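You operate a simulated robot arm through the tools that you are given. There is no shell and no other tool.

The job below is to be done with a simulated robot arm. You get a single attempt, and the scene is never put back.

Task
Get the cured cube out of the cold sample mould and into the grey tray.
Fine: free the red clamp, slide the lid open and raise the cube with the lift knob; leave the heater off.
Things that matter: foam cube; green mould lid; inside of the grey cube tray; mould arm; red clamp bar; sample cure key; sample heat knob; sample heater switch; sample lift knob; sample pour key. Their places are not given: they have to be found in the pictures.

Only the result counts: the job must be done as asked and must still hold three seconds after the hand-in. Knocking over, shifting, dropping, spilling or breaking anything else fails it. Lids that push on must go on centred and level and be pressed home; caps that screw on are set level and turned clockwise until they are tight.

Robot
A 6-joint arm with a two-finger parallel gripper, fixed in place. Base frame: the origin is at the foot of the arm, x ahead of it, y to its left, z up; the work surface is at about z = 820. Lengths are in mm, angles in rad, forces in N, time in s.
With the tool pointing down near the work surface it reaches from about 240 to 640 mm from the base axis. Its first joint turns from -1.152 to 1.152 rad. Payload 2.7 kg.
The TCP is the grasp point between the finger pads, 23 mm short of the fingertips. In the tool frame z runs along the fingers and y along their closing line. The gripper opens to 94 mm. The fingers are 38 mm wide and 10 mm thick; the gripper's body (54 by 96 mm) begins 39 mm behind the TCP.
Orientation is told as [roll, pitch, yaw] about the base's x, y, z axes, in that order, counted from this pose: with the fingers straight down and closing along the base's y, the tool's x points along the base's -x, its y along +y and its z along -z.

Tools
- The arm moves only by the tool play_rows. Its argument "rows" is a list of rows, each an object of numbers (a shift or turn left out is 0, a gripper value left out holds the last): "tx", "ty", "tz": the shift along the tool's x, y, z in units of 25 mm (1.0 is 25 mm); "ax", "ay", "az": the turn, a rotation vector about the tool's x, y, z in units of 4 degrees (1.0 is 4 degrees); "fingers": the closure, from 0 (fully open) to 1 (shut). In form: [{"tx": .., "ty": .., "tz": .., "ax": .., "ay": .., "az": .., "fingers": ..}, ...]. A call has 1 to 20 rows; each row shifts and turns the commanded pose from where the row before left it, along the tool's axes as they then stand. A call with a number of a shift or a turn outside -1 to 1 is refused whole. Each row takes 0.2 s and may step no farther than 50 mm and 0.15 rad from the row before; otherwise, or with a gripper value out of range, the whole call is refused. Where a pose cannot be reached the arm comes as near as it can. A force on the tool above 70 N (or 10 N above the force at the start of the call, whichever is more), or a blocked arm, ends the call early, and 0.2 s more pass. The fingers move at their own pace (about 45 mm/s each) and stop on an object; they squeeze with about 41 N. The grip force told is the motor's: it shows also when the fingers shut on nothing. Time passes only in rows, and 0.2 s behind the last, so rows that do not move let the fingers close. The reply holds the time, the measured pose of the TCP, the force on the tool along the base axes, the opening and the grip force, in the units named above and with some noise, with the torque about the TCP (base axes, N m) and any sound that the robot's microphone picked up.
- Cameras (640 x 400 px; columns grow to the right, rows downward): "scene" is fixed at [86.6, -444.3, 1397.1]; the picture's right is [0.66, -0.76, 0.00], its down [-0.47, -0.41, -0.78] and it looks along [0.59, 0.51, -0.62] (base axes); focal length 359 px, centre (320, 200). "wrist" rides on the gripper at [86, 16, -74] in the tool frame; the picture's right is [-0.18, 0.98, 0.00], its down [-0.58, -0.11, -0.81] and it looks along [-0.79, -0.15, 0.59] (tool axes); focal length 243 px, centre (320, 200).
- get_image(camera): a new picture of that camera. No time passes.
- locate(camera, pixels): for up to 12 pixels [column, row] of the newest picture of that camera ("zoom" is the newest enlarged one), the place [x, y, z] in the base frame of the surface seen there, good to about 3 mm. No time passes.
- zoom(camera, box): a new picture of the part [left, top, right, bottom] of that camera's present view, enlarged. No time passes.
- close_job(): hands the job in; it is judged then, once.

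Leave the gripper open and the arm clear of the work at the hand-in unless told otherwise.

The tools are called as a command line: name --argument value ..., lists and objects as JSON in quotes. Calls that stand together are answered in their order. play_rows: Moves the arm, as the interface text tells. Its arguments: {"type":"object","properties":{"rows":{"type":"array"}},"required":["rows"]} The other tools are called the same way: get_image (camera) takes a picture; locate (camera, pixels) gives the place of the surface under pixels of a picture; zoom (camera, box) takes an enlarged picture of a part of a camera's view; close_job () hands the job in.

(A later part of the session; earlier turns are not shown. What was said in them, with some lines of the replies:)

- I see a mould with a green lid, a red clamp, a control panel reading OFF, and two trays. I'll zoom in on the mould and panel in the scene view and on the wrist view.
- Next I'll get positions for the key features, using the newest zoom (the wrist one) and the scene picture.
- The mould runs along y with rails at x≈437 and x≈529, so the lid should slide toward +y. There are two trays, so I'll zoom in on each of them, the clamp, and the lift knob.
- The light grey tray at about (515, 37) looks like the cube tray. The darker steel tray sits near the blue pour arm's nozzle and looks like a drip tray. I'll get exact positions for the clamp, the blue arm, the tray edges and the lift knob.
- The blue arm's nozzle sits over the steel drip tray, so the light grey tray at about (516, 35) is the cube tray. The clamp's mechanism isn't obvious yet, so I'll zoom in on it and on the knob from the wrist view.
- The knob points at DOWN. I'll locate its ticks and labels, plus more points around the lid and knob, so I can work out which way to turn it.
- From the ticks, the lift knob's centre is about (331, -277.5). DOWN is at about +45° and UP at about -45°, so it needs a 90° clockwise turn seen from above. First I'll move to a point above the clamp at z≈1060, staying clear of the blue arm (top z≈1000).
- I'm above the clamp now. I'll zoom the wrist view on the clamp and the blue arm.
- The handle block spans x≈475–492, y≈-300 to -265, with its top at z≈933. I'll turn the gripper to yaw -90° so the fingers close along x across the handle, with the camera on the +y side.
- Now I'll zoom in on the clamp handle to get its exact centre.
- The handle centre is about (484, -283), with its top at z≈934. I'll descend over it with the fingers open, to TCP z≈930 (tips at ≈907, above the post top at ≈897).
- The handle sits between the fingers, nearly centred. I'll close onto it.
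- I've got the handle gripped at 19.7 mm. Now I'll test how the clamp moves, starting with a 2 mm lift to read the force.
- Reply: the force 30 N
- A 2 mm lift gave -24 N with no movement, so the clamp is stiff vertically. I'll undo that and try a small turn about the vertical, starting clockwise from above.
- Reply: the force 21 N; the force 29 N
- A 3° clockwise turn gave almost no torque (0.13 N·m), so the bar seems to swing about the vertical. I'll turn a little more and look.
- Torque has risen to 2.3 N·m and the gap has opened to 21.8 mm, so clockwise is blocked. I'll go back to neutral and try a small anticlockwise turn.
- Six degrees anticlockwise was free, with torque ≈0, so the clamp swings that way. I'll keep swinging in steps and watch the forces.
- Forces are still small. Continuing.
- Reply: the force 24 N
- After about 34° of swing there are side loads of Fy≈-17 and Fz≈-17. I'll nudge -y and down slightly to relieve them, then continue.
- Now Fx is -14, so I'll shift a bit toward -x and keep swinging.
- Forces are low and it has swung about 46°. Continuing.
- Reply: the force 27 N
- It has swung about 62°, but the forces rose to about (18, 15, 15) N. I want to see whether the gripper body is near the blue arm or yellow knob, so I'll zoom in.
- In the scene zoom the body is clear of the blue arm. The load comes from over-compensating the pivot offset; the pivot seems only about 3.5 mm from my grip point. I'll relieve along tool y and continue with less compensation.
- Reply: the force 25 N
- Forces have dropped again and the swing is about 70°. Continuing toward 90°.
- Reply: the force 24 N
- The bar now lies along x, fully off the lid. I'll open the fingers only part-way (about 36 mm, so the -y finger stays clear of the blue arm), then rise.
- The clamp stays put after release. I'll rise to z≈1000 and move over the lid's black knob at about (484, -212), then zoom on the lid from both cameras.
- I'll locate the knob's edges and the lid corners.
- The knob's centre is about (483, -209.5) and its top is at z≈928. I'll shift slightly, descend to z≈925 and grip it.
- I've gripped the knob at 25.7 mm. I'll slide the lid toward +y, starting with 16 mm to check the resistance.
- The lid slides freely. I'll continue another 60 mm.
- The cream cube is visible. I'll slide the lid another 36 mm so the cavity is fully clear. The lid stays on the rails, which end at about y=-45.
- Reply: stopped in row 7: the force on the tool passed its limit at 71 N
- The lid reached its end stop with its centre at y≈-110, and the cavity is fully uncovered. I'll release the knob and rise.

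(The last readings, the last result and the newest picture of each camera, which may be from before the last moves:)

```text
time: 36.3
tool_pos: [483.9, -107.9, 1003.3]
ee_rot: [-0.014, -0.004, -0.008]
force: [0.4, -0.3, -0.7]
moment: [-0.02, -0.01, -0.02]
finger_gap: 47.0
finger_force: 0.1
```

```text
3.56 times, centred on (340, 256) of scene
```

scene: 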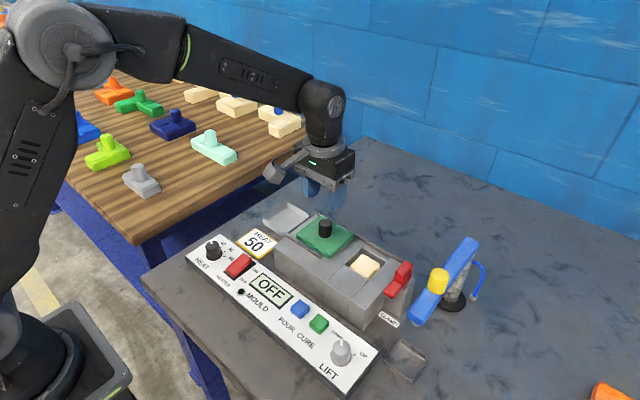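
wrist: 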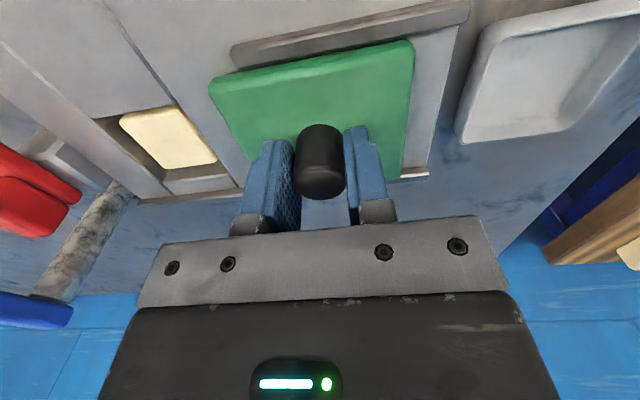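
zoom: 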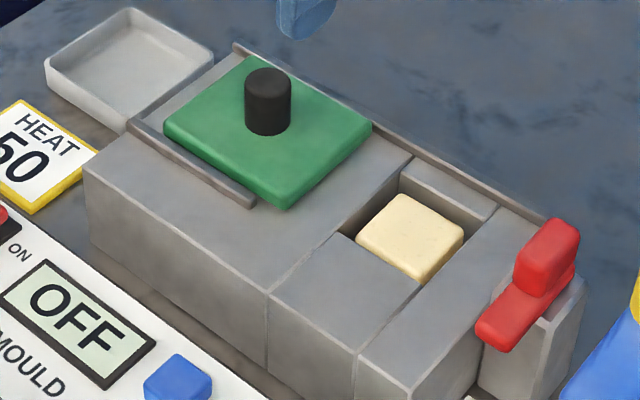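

The lid is open and the cube is exposed. Next I'll correct the small tilt and move high to above the lift knob at about (331, -277.5).

play_rows --rows '[{"ax": -0.2, "ay": 0.057, "az": -0.115}, {"tx": 0.765, "ty": -0.848}, {"tx": 0.765, "ty": -0.848}, {"tx": 0.765, "ty": -0.848}, {"tx": 0.765, "ty": -0.848}, {"tx": 0.765, "ty": -0.848}, {"tx": 0.765, "ty": -0.848}, {"tx": 0.765, "ty": -0.848}, {"tx": 0.765, "ty": -0.848}, {"tx": 0}]'

get_image --camera "wrist"

get_image --camera "scene"

```text
time: 38.5
tool_pos: [331.7, -277.1, 1002.7]
ee_rot: [0.001, -0.001, 0.003]
force: [0.2, 0.0, -0.8]
moment: [0.03, 0.02, -0.01]
finger_gap: 47.1
finger_force: 0.0
```

```text
taken
```

wrist: 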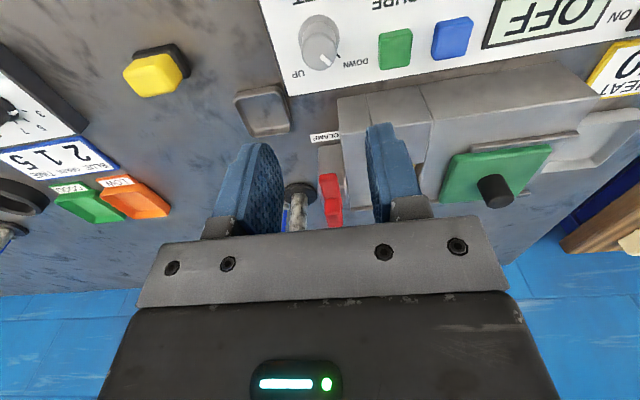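

```text
taken
```

scene: 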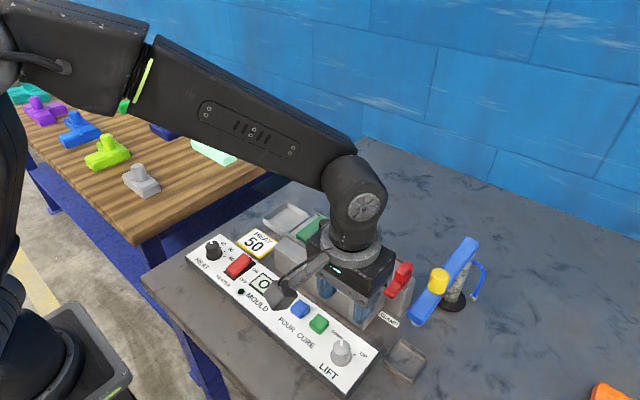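

I'll zoom in on the knob and locate it precisely.

zoom --camera "wrist" --box '[270, 0, 430, 100]'

locate --camera "wrist" --pixels '[[320, 52], [303, 52], [337, 52], [320, 64], [320, 42], [300, 28], [322, 16], [339, 30], [381, 50], [411, 50], [395, 32], [395, 68]]'

```text
4.00 times, centred on (350, 50) of wrist
```

zoom: 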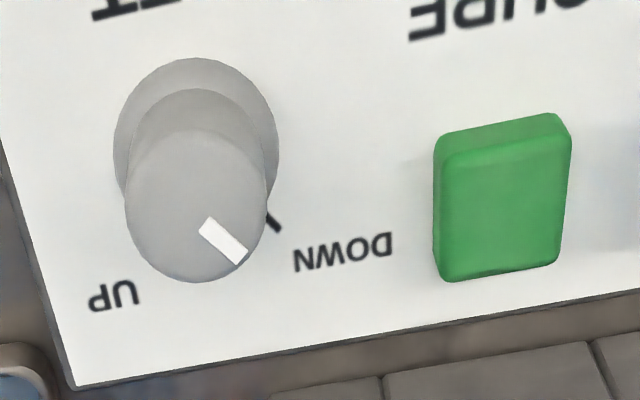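

```text
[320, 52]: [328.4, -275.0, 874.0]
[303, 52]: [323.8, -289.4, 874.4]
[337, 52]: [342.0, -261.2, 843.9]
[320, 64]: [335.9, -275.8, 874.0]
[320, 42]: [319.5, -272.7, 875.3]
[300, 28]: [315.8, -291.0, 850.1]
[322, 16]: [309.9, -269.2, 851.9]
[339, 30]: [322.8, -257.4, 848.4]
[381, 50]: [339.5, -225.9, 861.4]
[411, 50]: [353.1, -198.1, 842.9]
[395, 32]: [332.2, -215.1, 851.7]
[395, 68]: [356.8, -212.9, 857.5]
```

The knob's top centre is about (328, -276.5), diameter ≈30 mm, top z≈875, with a flange below z≈853. The green CURE key starts at y≈-226, which is well clear. I'll descend to TCP z≈880 with a 47 mm opening.

play_rows --rows '[{"tx": 0.128, "ty": 0.024, "tz": 0.6}, {"tz": 0.9}, {"tz": 0.9}, {"tz": 0.9}, {"tz": 0.9}, {"tz": 0.5}, {"tz": 0.2}, {"tz": 0}]'

get_image --camera "wrist"

zoom --camera "scene" --box '[280, 270, 420, 358]'

```text
time: 40.3
tool_pos: [327.3, -275.6, 878.7]
ee_rot: [0.0, -0.003, 0.004]
force: [-0.1, -0.6, 0.5]
moment: [-0.03, -0.04, 0.02]
finger_gap: 46.8
finger_force: 0.0
```

```text
taken
```

wrist: 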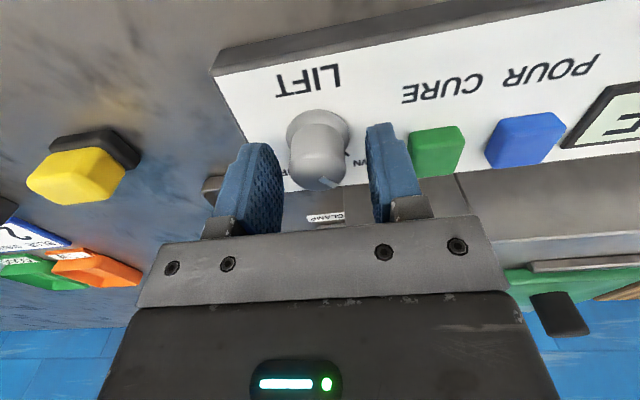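

```text
4.55 times, centred on (350, 314) of scene
```

zoom: 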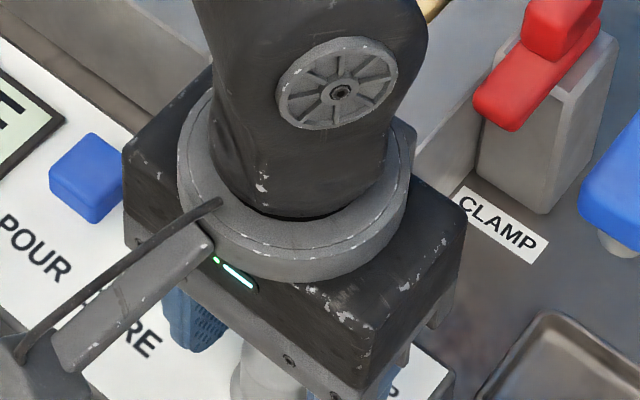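

The knob sits between the pads. Closing on it.

play_rows --rows '[{"fingers": 1}, {"fingers": 1}, {"fingers": 1}, {"fingers": 1}]'

get_image --camera "wrist"

```text
time: 41.3
tool_pos: [328.1, -276.5, 879.7]
ee_rot: [-0.001, -0.003, 0.003]
force: [-2.7, -16.4, -7.6]
moment: [-0.37, -0.28, -0.02]
finger_gap: 27.7
finger_force: 45.1
```

```text
taken
```

wrist: 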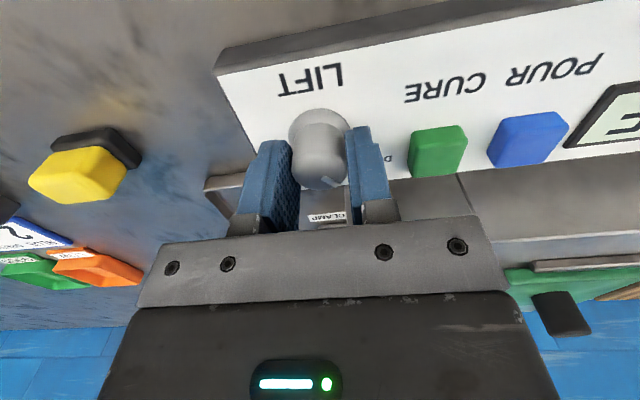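

Gripped at 27.7 mm. Fy is -16, so the knob axis is about 1.3 mm further toward -y. I'll shift by that amount and start turning clockwise (seen from above).

play_rows --rows '[{"ty": -0.05}, {"az": 1}, {"az": 1}, {"az": 0}]'

```text
time: 42.3
tool_pos: [327.7, -277.0, 879.6]
ee_rot: [0.002, 0.001, -0.136]
force: [-0.9, -2.1, -1.4]
moment: [-0.01, 0.05, 0.01]
finger_gap: 27.7
finger_force: 44.9
```

It turned 8° freely. Continuing with 20° more and then a check.

play_rows --rows '[{"az": 1}, {"az": 1}, {"az": 1}, {"az": 1}, {"az": 1}, {"az": 0}]'

get_image --camera "wrist"

```text
time: 43.7
tool_pos: [329.0, -278.6, 878.9]
ee_rot: [0.001, -0.001, -0.486]
force: [-10.8, -1.8, 23.4]
moment: [0.37, 0.95, 0.0]
finger_gap: 27.9
finger_force: 44.9
```

```text
taken
```

wrist: 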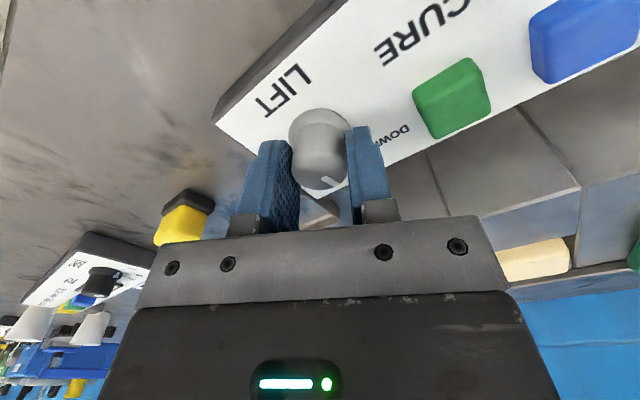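

The knob follows the gripper, since the pointer stays fixed relative to the fingers. There's a 23 N upward load, so I'll raise 1.5 mm, shift a bit toward -x, and keep turning.

play_rows --rows '[{"tz": -0.06, "tx": 0.028, "ty": -0.015}, {"az": 1}, {"az": 1}, {"az": 1}, {"az": 1}, {"az": 0}]'

get_image --camera "scene"

```text
time: 45.1
tool_pos: [328.2, -277.5, 880.2]
ee_rot: [0.002, 0.0, -0.767]
force: [17.8, -3.4, -28.0]
moment: [-0.66, -0.36, 0.01]
finger_gap: 27.7
finger_force: 45.2
```

```text
taken
```

scene: 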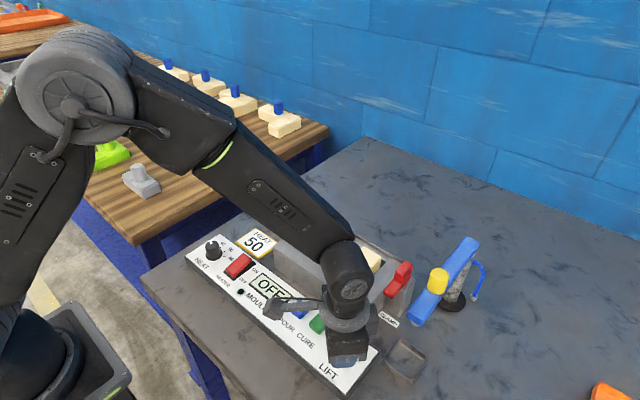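

Loads have reversed slightly. I'll make a small correction and continue.

play_rows --rows '[{"tz": 0.04, "tx": -0.029, "ty": 0.028}, {"az": 1}, {"az": 1}, {"az": 1}, {"az": 1}, {"az": 0}]'

```text
time: 46.5
tool_pos: [328.1, -276.5, 880.7]
ee_rot: [0.001, 0.002, -1.046]
force: [-6.7, 8.9, 10.4]
moment: [0.79, 0.75, -0.01]
finger_gap: 27.6
finger_force: 45.0
```

It has turned about 60°. Continuing to roughly 80°.

play_rows --rows '[{"az": 1}, {"az": 1}, {"az": 1}, {"az": 1}, {"az": 1}, {"az": 0}]'

get_image --camera "wrist"

```text
time: 47.9
tool_pos: [327.8, -278.5, 880.2]
ee_rot: [0.0, 0.002, -1.395]
force: [-15.9, 15.3, 16.9]
moment: [-0.72, 0.17, 0.02]
finger_gap: 27.7
finger_force: 45.1
```

```text
taken
```

wrist: 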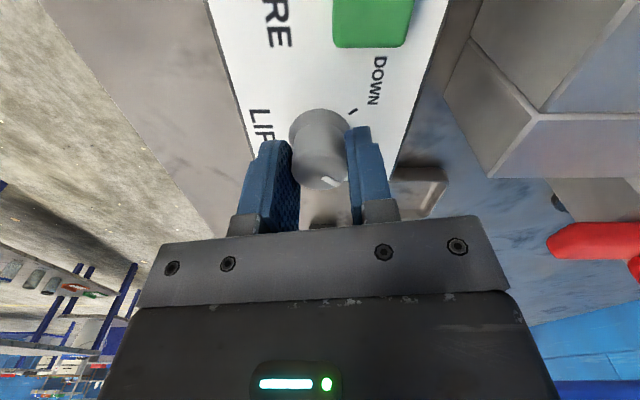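

About 80° now. I'll correct slightly, then turn the last ~10° while watching the torque for the end stop.

play_rows --rows '[{"tz": -0.03, "tx": 0.04, "ty": -0.03}, {"az": 1}, {"az": 1}, {"az": 0.5}, {"az": 0}]'

get_image --camera "scene"

```text
time: 49.1
tool_pos: [327.9, -278.1, 879.4]
ee_rot: [0.002, 0.0, -1.566]
force: [3.2, -6.1, -16.5]
moment: [-0.85, 0.2, 0.59]
finger_gap: 27.6
finger_force: 45.1
```

```text
taken
```

scene: 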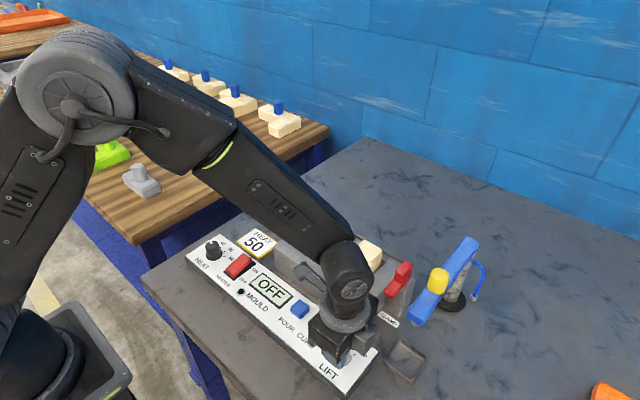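

Torque has risen to 0.59 N·m, so the knob is at its UP stop, and the cube looks raised in the scene view near (370, 252). I'll release the knob and rise.

play_rows --rows '[{"fingers": 0.8}, {"fingers": 0.5}, {"fingers": 0.5}, {"fingers": 0.5}, {"tz": -0.5}, {"tz": -0.9}, {"tz": -0.9}, {"tz": -0.9}, {"tz": -0.9}, {"tz": -0.9}, {"tz": 0}]'

get_image --camera "scene"

get_image --camera "wrist"

```text
time: 51.5
tool_pos: [327.4, -275.1, 1006.7]
ee_rot: [0.002, 0.001, -1.567]
force: [0.6, -0.1, 0.2]
moment: [0.01, -0.03, -0.02]
finger_gap: 47.1
finger_force: 0.1
```

```text
taken
```

scene: 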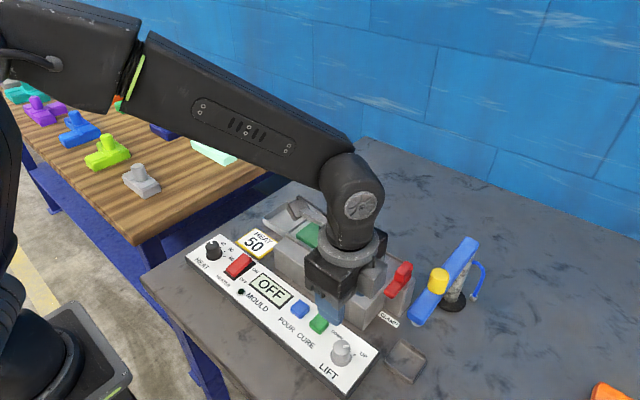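

```text
taken
```

wrist: 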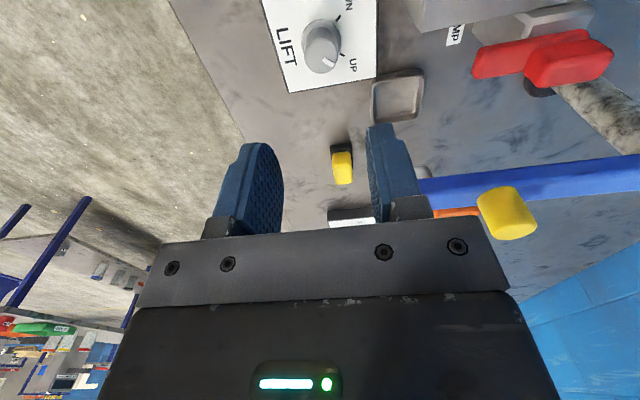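

The knob now points to UP and the heater still reads OFF. I'll move over to (484, -90) at z≈1007 to look at the raised cube from the +y side.

play_rows --rows '[{"ty": 0.785, "tx": 0.925}, {"ty": 0.785, "tx": 0.925}, {"ty": 0.785, "tx": 0.925}, {"ty": 0.785, "tx": 0.925}, {"ty": 0.785, "tx": 0.925}, {"ty": 0.785, "tx": 0.925}, {"ty": 0.785, "tx": 0.925}, {"ty": 0.785, "tx": 0.925}, {"tx": 0}]'

get_image --camera "scene"

get_image --camera "wrist"

zoom --camera "scene" --box '[320, 220, 440, 295]'

```text
time: 53.5
tool_pos: [483.7, -90.4, 1006.1]
ee_rot: [0.001, 0.001, -1.567]
force: [-0.2, 0.0, 0.7]
moment: [-0.04, 0.01, 0.05]
finger_gap: 46.9
finger_force: 0.0
```

```text
taken
```

scene: 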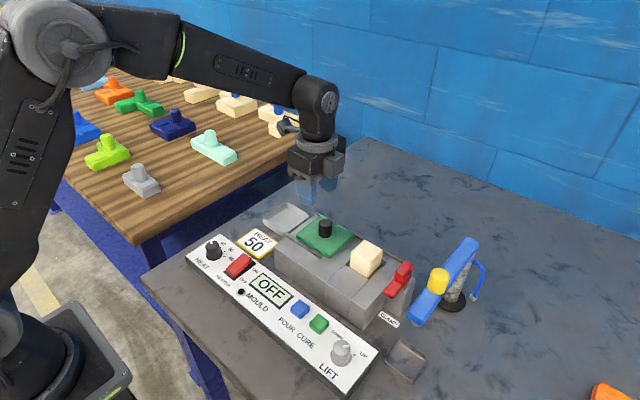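

```text
taken
```

wrist: 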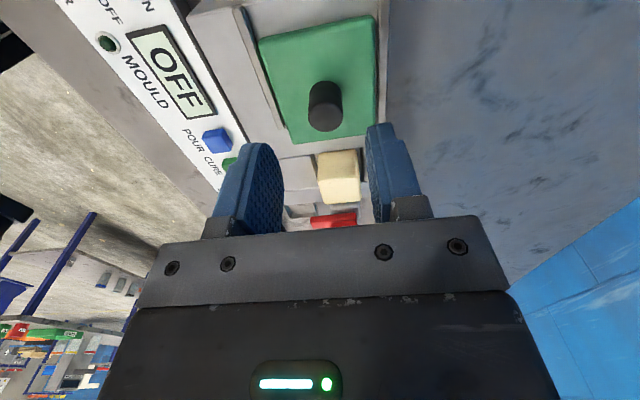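

```text
5.33 times, centred on (380, 258) of scene
```

zoom: 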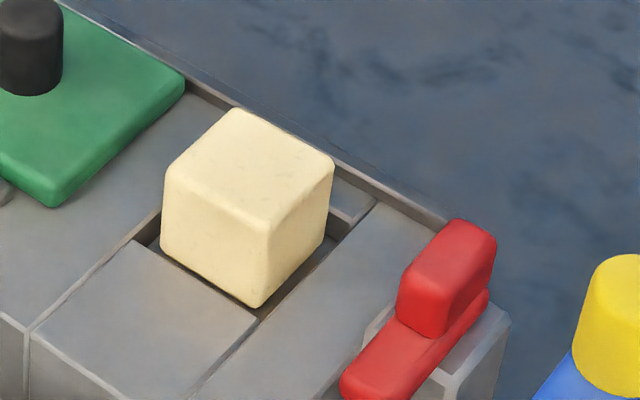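

The cube has risen well clear of the mould. I'll locate its corners and the mould surfaces near it.

locate --camera "zoom" --pixels '[[240, 118], [172, 172], [264, 216], [326, 160], [250, 165], [258, 300], [166, 245], [322, 240], [130, 290], [300, 330], [350, 210], [210, 240]]'

locate --camera "wrist" --pixels '[[318, 155], [355, 152], [322, 182], [358, 180], [340, 192], [338, 165], [325, 200], [358, 200], [290, 165], [370, 145]]'

```text
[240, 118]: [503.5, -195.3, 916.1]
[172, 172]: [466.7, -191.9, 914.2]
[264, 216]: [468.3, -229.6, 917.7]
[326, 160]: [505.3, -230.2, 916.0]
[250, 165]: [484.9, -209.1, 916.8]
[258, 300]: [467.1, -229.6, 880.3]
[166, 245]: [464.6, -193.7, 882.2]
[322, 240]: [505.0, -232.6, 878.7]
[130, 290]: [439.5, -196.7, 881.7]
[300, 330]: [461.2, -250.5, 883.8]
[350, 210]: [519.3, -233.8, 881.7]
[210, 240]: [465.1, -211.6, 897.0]
```

```text
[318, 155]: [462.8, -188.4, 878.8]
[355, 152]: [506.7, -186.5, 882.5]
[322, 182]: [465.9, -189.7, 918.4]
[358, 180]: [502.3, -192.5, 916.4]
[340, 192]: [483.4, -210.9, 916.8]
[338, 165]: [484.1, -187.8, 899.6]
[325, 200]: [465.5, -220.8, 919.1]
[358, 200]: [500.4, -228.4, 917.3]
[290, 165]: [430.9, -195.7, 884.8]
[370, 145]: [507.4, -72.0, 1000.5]
```

The cube is about 40 mm: x 465–505, y -232 to -191, top z≈917. Now I'll measure the grey tray precisely while it's unobstructed.

zoom --camera "scene" --box '[250, 190, 330, 240]'

```text
8.00 times, centred on (290, 215) of scene
```

zoom: 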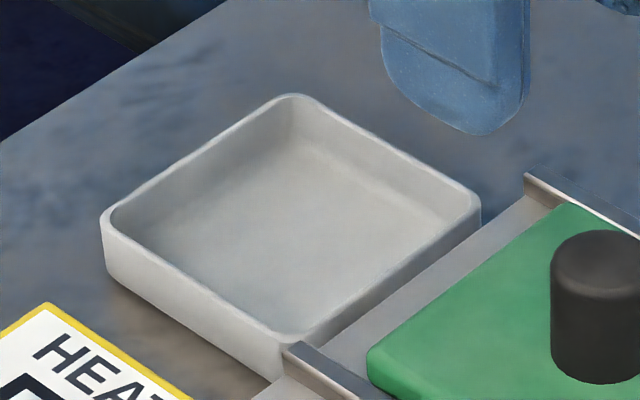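

locate --camera "zoom" --pixels '[[290, 97], [105, 218], [285, 338], [478, 205], [290, 145], [135, 235], [280, 310], [440, 215], [290, 225], [200, 160], [380, 150], [195, 285]]'

```text
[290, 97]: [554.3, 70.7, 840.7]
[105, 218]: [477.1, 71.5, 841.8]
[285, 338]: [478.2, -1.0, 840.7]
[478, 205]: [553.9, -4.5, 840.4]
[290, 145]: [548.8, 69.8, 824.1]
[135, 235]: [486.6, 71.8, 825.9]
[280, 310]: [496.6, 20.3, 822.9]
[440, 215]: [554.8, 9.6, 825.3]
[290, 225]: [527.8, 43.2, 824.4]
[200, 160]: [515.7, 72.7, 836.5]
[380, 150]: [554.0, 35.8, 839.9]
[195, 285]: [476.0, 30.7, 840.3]
```

The tray's outer bounds are x 476–556, y -6 to 73, with its centre at about (516, 33.5), rim z≈840.5 and floor z≈824.5. I'll move above the cube at (485, -211), opening to about 55 mm, and descend part-way.

play_rows --rows '[{"tx": -0.804, "ty": 0.009, "fingers": 0.42}, {"tx": -0.804, "ty": 0.009}, {"tx": -0.804, "ty": 0.009}, {"tx": -0.804, "ty": 0.009}, {"tx": -0.804, "ty": 0.009}, {"tx": -0.804, "ty": 0.009}, {"tz": 0.8}, {"tz": 0.6}, {"tz": 0}]'

get_image --camera "wrist"

zoom --camera "scene" --box '[320, 200, 440, 275]'

```text
time: 55.5
tool_pos: [485.8, -212.4, 969.8]
ee_rot: [0.003, -0.001, -1.567]
force: [-0.2, 0.3, -0.5]
moment: [-0.02, 0.0, 0.02]
finger_gap: 54.4
finger_force: 0.0
```

```text
taken
```

wrist: 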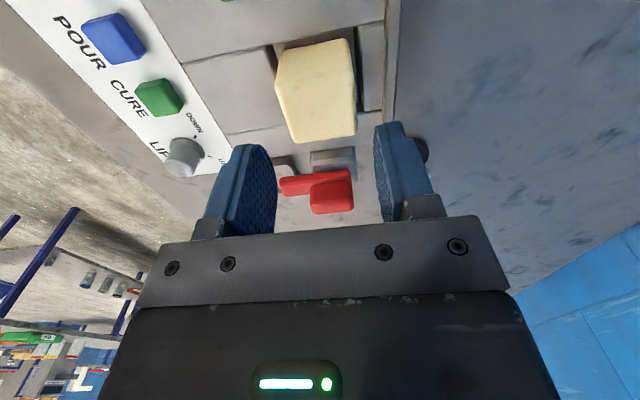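

```text
5.33 times, centred on (380, 238) of scene
```

zoom: 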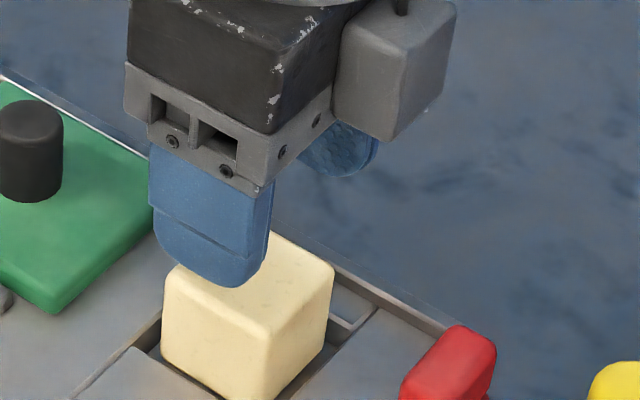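

Aligned over the cube. I'll descend to z≈919 (tips ≈896, above the mould top at 883 and the rail at 891).

play_rows --rows '[{"tz": 0.7, "tx": 0.05, "ty": -0.02}, {"tz": 0.7}, {"tz": 0.4}, {"tz": 0.23}, {"tz": 0}]'

get_image --camera "wrist"

zoom --camera "scene" --box '[320, 200, 440, 275]'

```text
time: 56.7
tool_pos: [485.1, -210.1, 919.0]
ee_rot: [0.002, 0.0, -1.567]
force: [0.2, -0.1, 0.5]
moment: [0.0, 0.0, 0.0]
finger_gap: 54.6
finger_force: 0.0
```

```text
taken
```

wrist: 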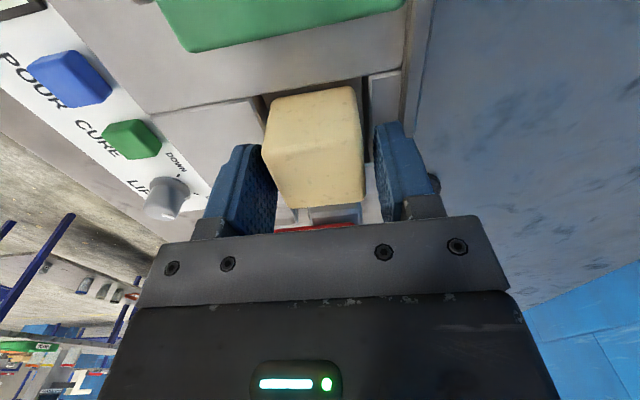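

```text
5.33 times, centred on (380, 238) of scene
```

zoom: 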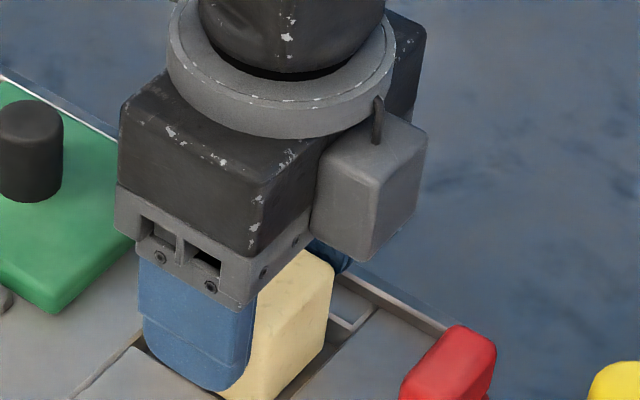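

The cube sits between the fingers. I'll close gently in two stages and watch the gap.

play_rows --rows '[{"fingers": 0.52}, {"fingers": 0.6}, {"fingers": 0.6}, {"fingers": 0.6}]'

```text
time: 57.7
tool_pos: [486.7, -211.2, 917.6]
ee_rot: [0.001, -0.001, -1.568]
force: [-0.3, -0.7, 1.5]
moment: [-0.02, -0.01, 0.01]
finger_gap: 43.0
finger_force: 41.3
```

The fingers stopped on the cube at 43 mm with 41 N. I'll lift 15 mm slowly and check the grip.

play_rows --rows '[{"tz": -0.2}, {"tz": -0.2}, {"tz": -0.2}, {"tz": 0}]'

get_image --camera "scene"

get_image --camera "wrist"

```text
time: 58.7
tool_pos: [484.4, -210.8, 935.2]
ee_rot: [0.002, 0.0, -1.568]
force: [-0.1, 0.3, -0.3]
moment: [0.03, -0.01, 0.01]
finger_gap: 42.9
finger_force: 41.0
```

```text
taken
```

scene: 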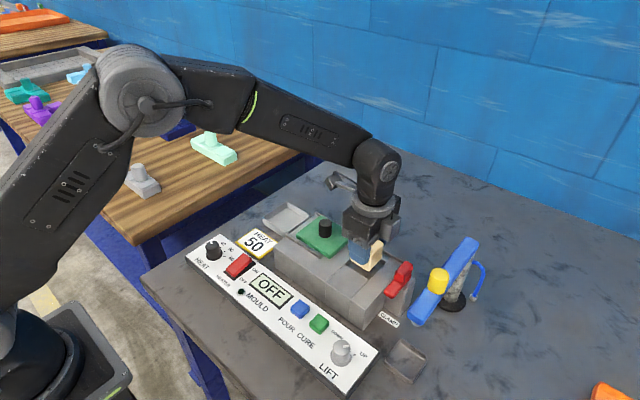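

```text
taken
```

wrist: 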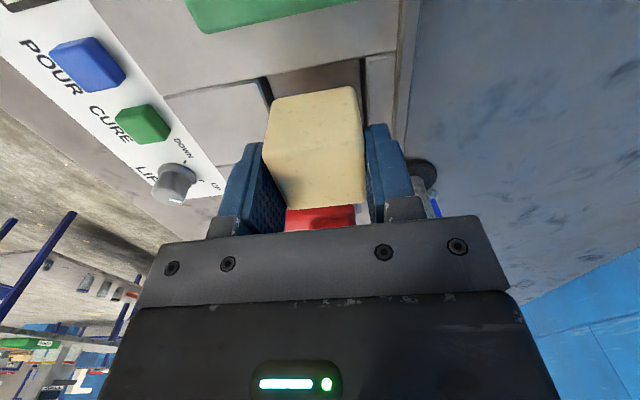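

The cube is held and lifting cleanly. I'll raise it to z≈1010, clear of the lid knob (top 928), then carry it toward the tray at (516, 33.5).

play_rows --rows '[{"tz": -0.6}, {"tz": -0.8}, {"tz": -0.8}, {"tz": -0.8}, {"tz": 0}]'

play_rows --rows '[{"tx": 0.5, "ty": 0.06}, {"tx": 0.8, "ty": 0.1}, {"tx": 0.8, "ty": 0.1}, {"tx": 0.8, "ty": 0.1}, {"tx": 0.8, "ty": 0.1}, {"tx": 0.8, "ty": 0.1}, {"tx": 0.8, "ty": 0.1}, {"tx": 0.8, "ty": 0.1}, {"tx": 0.8, "ty": 0.1}, {"tx": 0.8, "ty": 0.1}, {"tx": 0.8, "ty": 0.1}, {"tx": 0.8, "ty": 0.1}, {"tx": 0.48, "ty": 0.08}, {"tx": 0}]'

get_image --camera "scene"

get_image --camera "wrist"

```text
time: 59.9
tool_pos: [484.8, -212.3, 1011.8]
ee_rot: [0.0, 0.0, -1.567]
force: [0.6, 0.0, -0.1]
moment: [0.0, 0.0, 0.0]
finger_gap: 43.0
finger_force: 41.0
```

```text
time: 62.9
tool_pos: [515.4, 33.0, 1008.6]
ee_rot: [0.001, -0.002, -1.566]
force: [-0.5, 0.3, -0.1]
moment: [0.01, 0.01, 0.0]
finger_gap: 42.8
finger_force: 40.9
```

```text
taken
```

scene: 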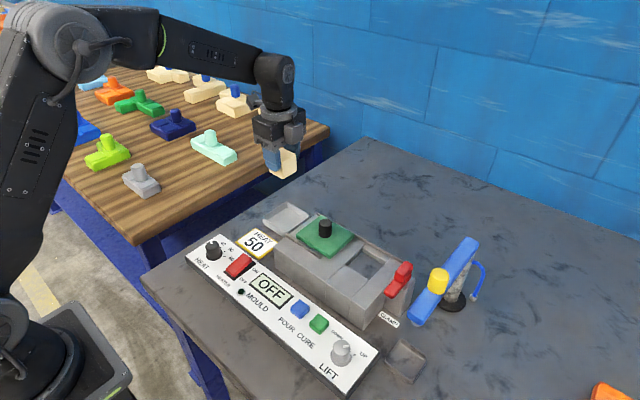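

```text
taken
```

wrist: 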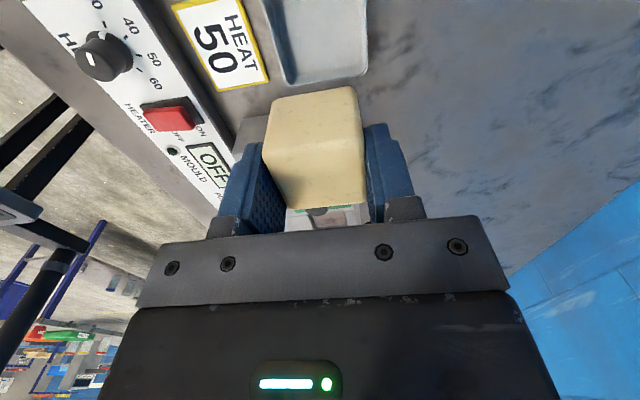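

The cube is over the tray. I'll descend to z≈885 first and check the alignment.

play_rows --rows '[{"tz": 0.6}, {"tz": 0.8}, {"tz": 0.8}, {"tz": 0.8}, {"tz": 0.8}, {"tz": 0.6}, {"tz": 0.5}, {"tz": 0}]'

zoom --camera "scene" --box '[230, 160, 350, 235]'

get_image --camera "wrist"

```text
time: 64.7
tool_pos: [516.1, 33.1, 886.7]
ee_rot: [0.003, 0.001, -1.567]
force: [-0.2, 0.0, -1.7]
moment: [-0.01, 0.02, -0.02]
finger_gap: 43.0
finger_force: 41.1
```

```text
5.33 times, centred on (290, 198) of scene
```

zoom: 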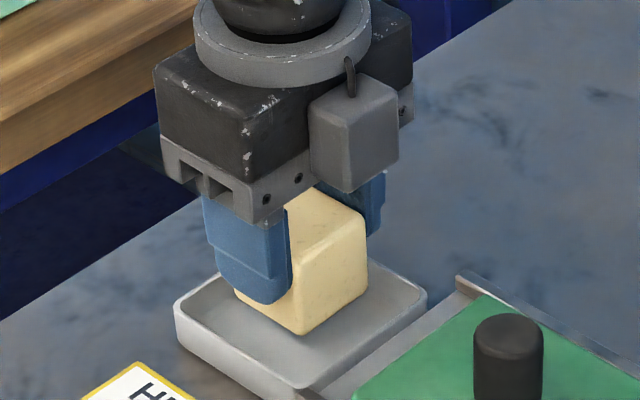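

```text
taken
```

wrist: 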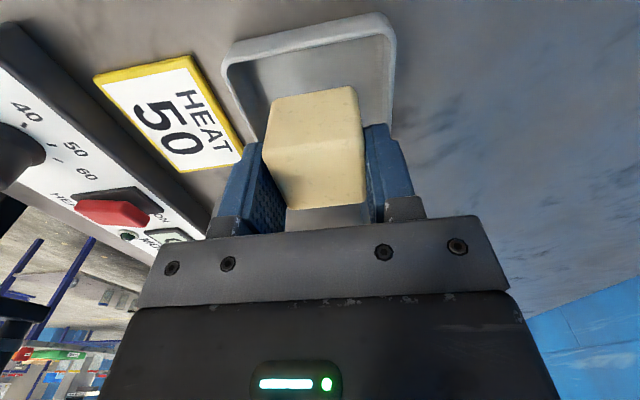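

The alignment looks good. I'll lower slowly and watch for contact.

play_rows --rows '[{"tz": 0.12}, {"tz": 0.12}, {"tz": 0.12}, {"tz": 0.12}, {"tz": 0.1}, {"tz": 0}]'

```text
time: 66.1
tool_pos: [514.8, 33.5, 873.4]
ee_rot: [0.002, 0.0, -1.567]
force: [-0.1, 0.6, -0.9]
moment: [-0.02, 0.02, 0.04]
finger_gap: 43.0
finger_force: 40.9
```

play_rows --rows '[{"tz": 0.06}, {"tz": 0.06}, {"tz": 0.04}, {"tz": 0}]'

zoom --camera "scene" --box '[230, 160, 350, 235]'

```text
time: 67.1
tool_pos: [515.3, 34.2, 870.2]
ee_rot: [0.0, 0.0, -1.567]
force: [-0.2, 0.1, -0.8]
moment: [0.04, 0.0, 0.0]
finger_gap: 42.8
finger_force: 41.2
```

```text
5.33 times, centred on (290, 198) of scene
```

zoom: 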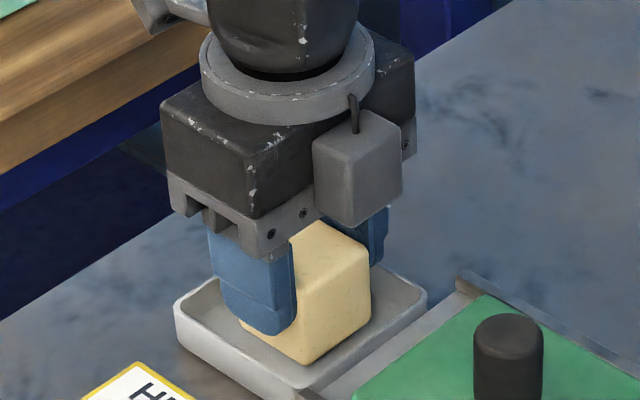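

No contact yet, so I'll keep going in about 1 mm steps.

play_rows --rows '[{"tz": 0.04}, {"tz": 0.04}, {"tz": 0}]'

```text
time: 67.9
tool_pos: [515.8, 33.5, 868.6]
ee_rot: [0.002, -0.001, -1.567]
force: [-0.3, -0.8, -0.2]
moment: [0.0, -0.02, -0.01]
finger_gap: 42.9
finger_force: 40.9
```

play_rows --rows '[{"tz": 0.04}, {"tz": 0}]'

get_image --camera "wrist"

zoom --camera "scene" --box '[250, 185, 330, 235]'

```text
time: 68.5
tool_pos: [516.0, 34.0, 866.6]
ee_rot: [0.003, -0.001, -1.566]
force: [-1.3, -1.7, 8.2]
moment: [-0.08, 0.21, 0.01]
finger_gap: 42.9
finger_force: 40.8
```

```text
taken
```

wrist: 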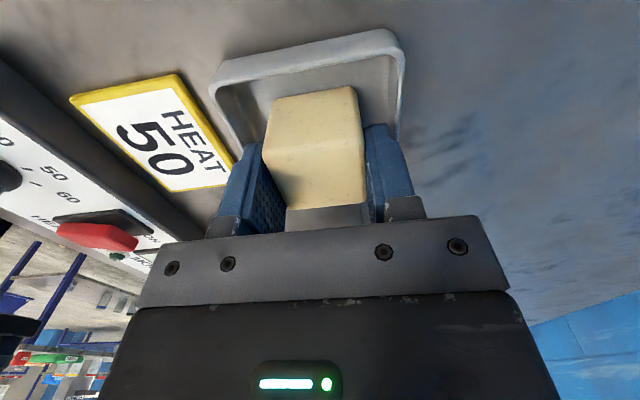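

```text
8.00 times, centred on (290, 210) of scene
```

zoom: 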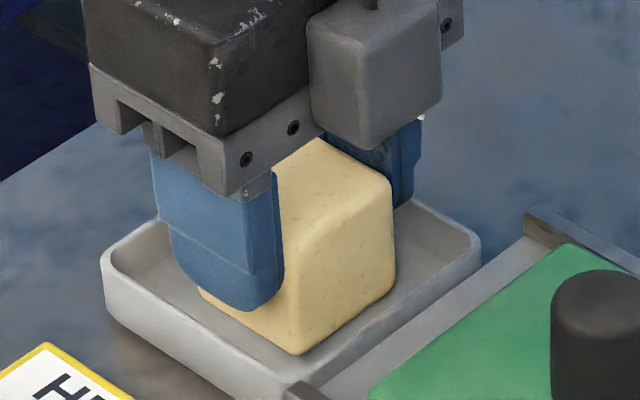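

Fz is +8 N, so the cube is resting on the tray floor. I'll open just enough (≈51 mm) so the fingers stay clear of the tray rim, then rise straight up.

play_rows --rows '[{"fingers": 0.5}, {"fingers": 0.46}, {"fingers": 0.46}, {"fingers": 0.46}]'

play_rows --rows '[{"tz": -0.2}, {"tz": -0.4}, {"tz": -0.6}, {"tz": -0.8}, {"tz": -0.8}, {"tz": -0.8}, {"tz": -0.8}, {"tz": 0}]'

get_image --camera "scene"

zoom --camera "scene" --box '[240, 180, 440, 305]'

```text
time: 69.5
tool_pos: [515.1, 33.7, 866.2]
ee_rot: [0.002, 0.001, -1.567]
force: [-0.2, 0.3, 0.5]
moment: [-0.02, -0.03, -0.06]
finger_gap: 50.8
finger_force: 0.0
```

```text
time: 71.3
tool_pos: [513.3, 33.0, 975.4]
ee_rot: [0.001, 0.0, -1.567]
force: [0.0, 0.2, 0.0]
moment: [0.01, 0.01, 0.01]
finger_gap: 50.8
finger_force: 0.0
```

```text
taken
```

scene: 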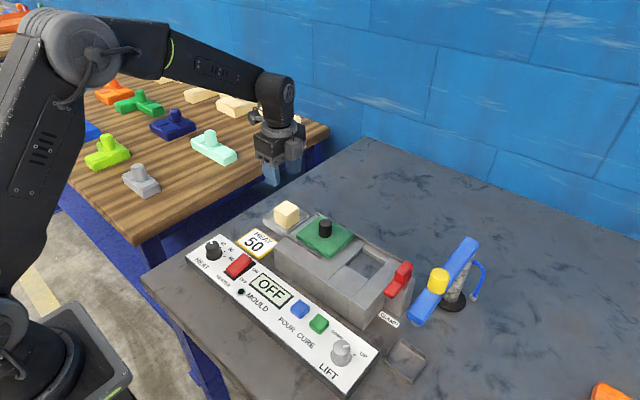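

```text
3.20 times, centred on (340, 242) of scene
```

zoom: 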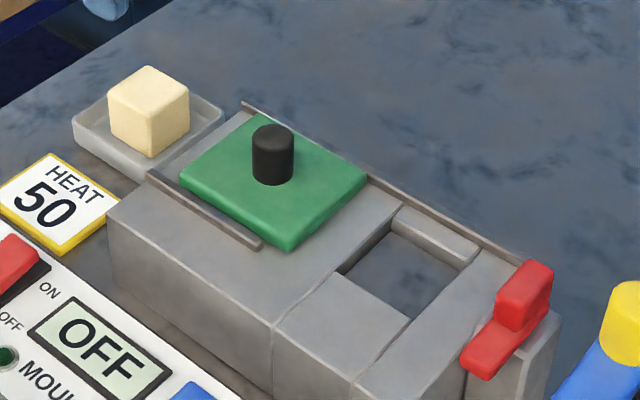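

The cube is sitting in the grey tray, and the heater still reads OFF. I'll open the gripper fully, move the arm up and clear, and then verify.

play_rows --rows '[{"tz": -0.8, "fingers": 0}, {"tz": -0.8}, {"tz": -0.8}, {"tz": -0.8, "ty": -0.5}, {"ty": -0.8}, {"ty": -0.8}, {"ty": 0}, {"ty": 0}]'

get_image --camera "scene"

zoom --camera "scene" --box '[250, 190, 330, 240]'

locate --camera "scene" --pixels '[[287, 208], [264, 219], [286, 232], [309, 216], [325, 222], [400, 264], [437, 272], [405, 362]]'

```text
time: 73.1
tool_pos: [460.4, 33.6, 1055.5]
ee_rot: [0.002, 0.001, -1.569]
force: [-0.7, -0.4, 0.0]
moment: [0.02, 0.01, -0.01]
finger_gap: 93.9
finger_force: 0.1
```

```text
taken
```

scene: 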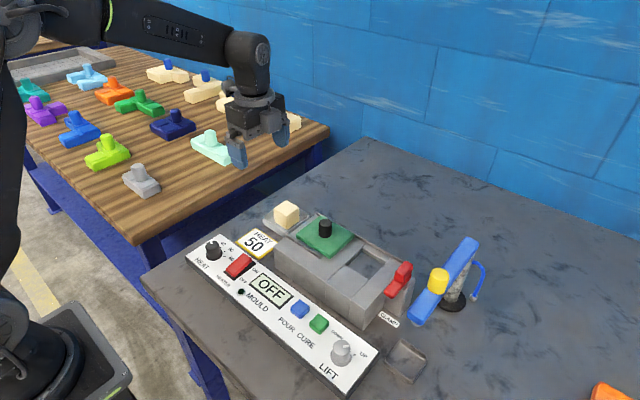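

```text
8.00 times, centred on (290, 215) of scene
```

zoom: 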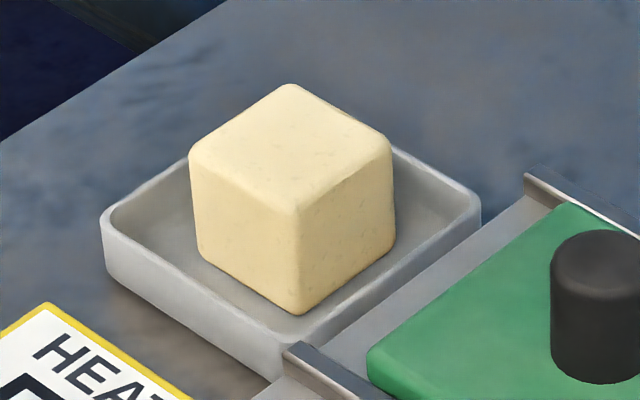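

```text
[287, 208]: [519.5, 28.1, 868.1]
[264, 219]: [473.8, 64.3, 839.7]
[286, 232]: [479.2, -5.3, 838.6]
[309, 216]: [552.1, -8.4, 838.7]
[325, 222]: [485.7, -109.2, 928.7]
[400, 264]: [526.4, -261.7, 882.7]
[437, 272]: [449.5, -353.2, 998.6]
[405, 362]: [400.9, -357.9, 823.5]
```

The cube sits flat and centred in the grey tray, and the tray, mould, panel, blue arm and drip tray are where they were. The clamp is swung off, the lid is open, the lift knob is at UP and the heater is OFF. The gripper is open and clear, so I'm handing in the job.

close_job

```text
The job is handed in.
```

The cured cube is out of the mould and sitting flat, near the centre of the grey tray. The job has been handed in; the hand-in reply gave no verdict.

- **Clamp:** the red clamp is swung about 90° off the lid and stays there.
- **Lid:** the green lid is slid open to its end stop. The stop tripped the arm's force limit at 71 N, and the mould showed no sign of having moved.
- **Lift knob:** it is turned to UP, and the lift raised the cube clear of the mould.
- **Heater:** left untouched, with the display still reading OFF.
- **Everything else:** in the last pictures the grey tray, mould, blue arm and drip tray were where they started. The gripper is open and the arm is clear of the work.

There were two trays. I took the light grey one beside the mould as the cube tray, because the darker steel one sits under the blue arm's nozzle and looks like a drip tray.
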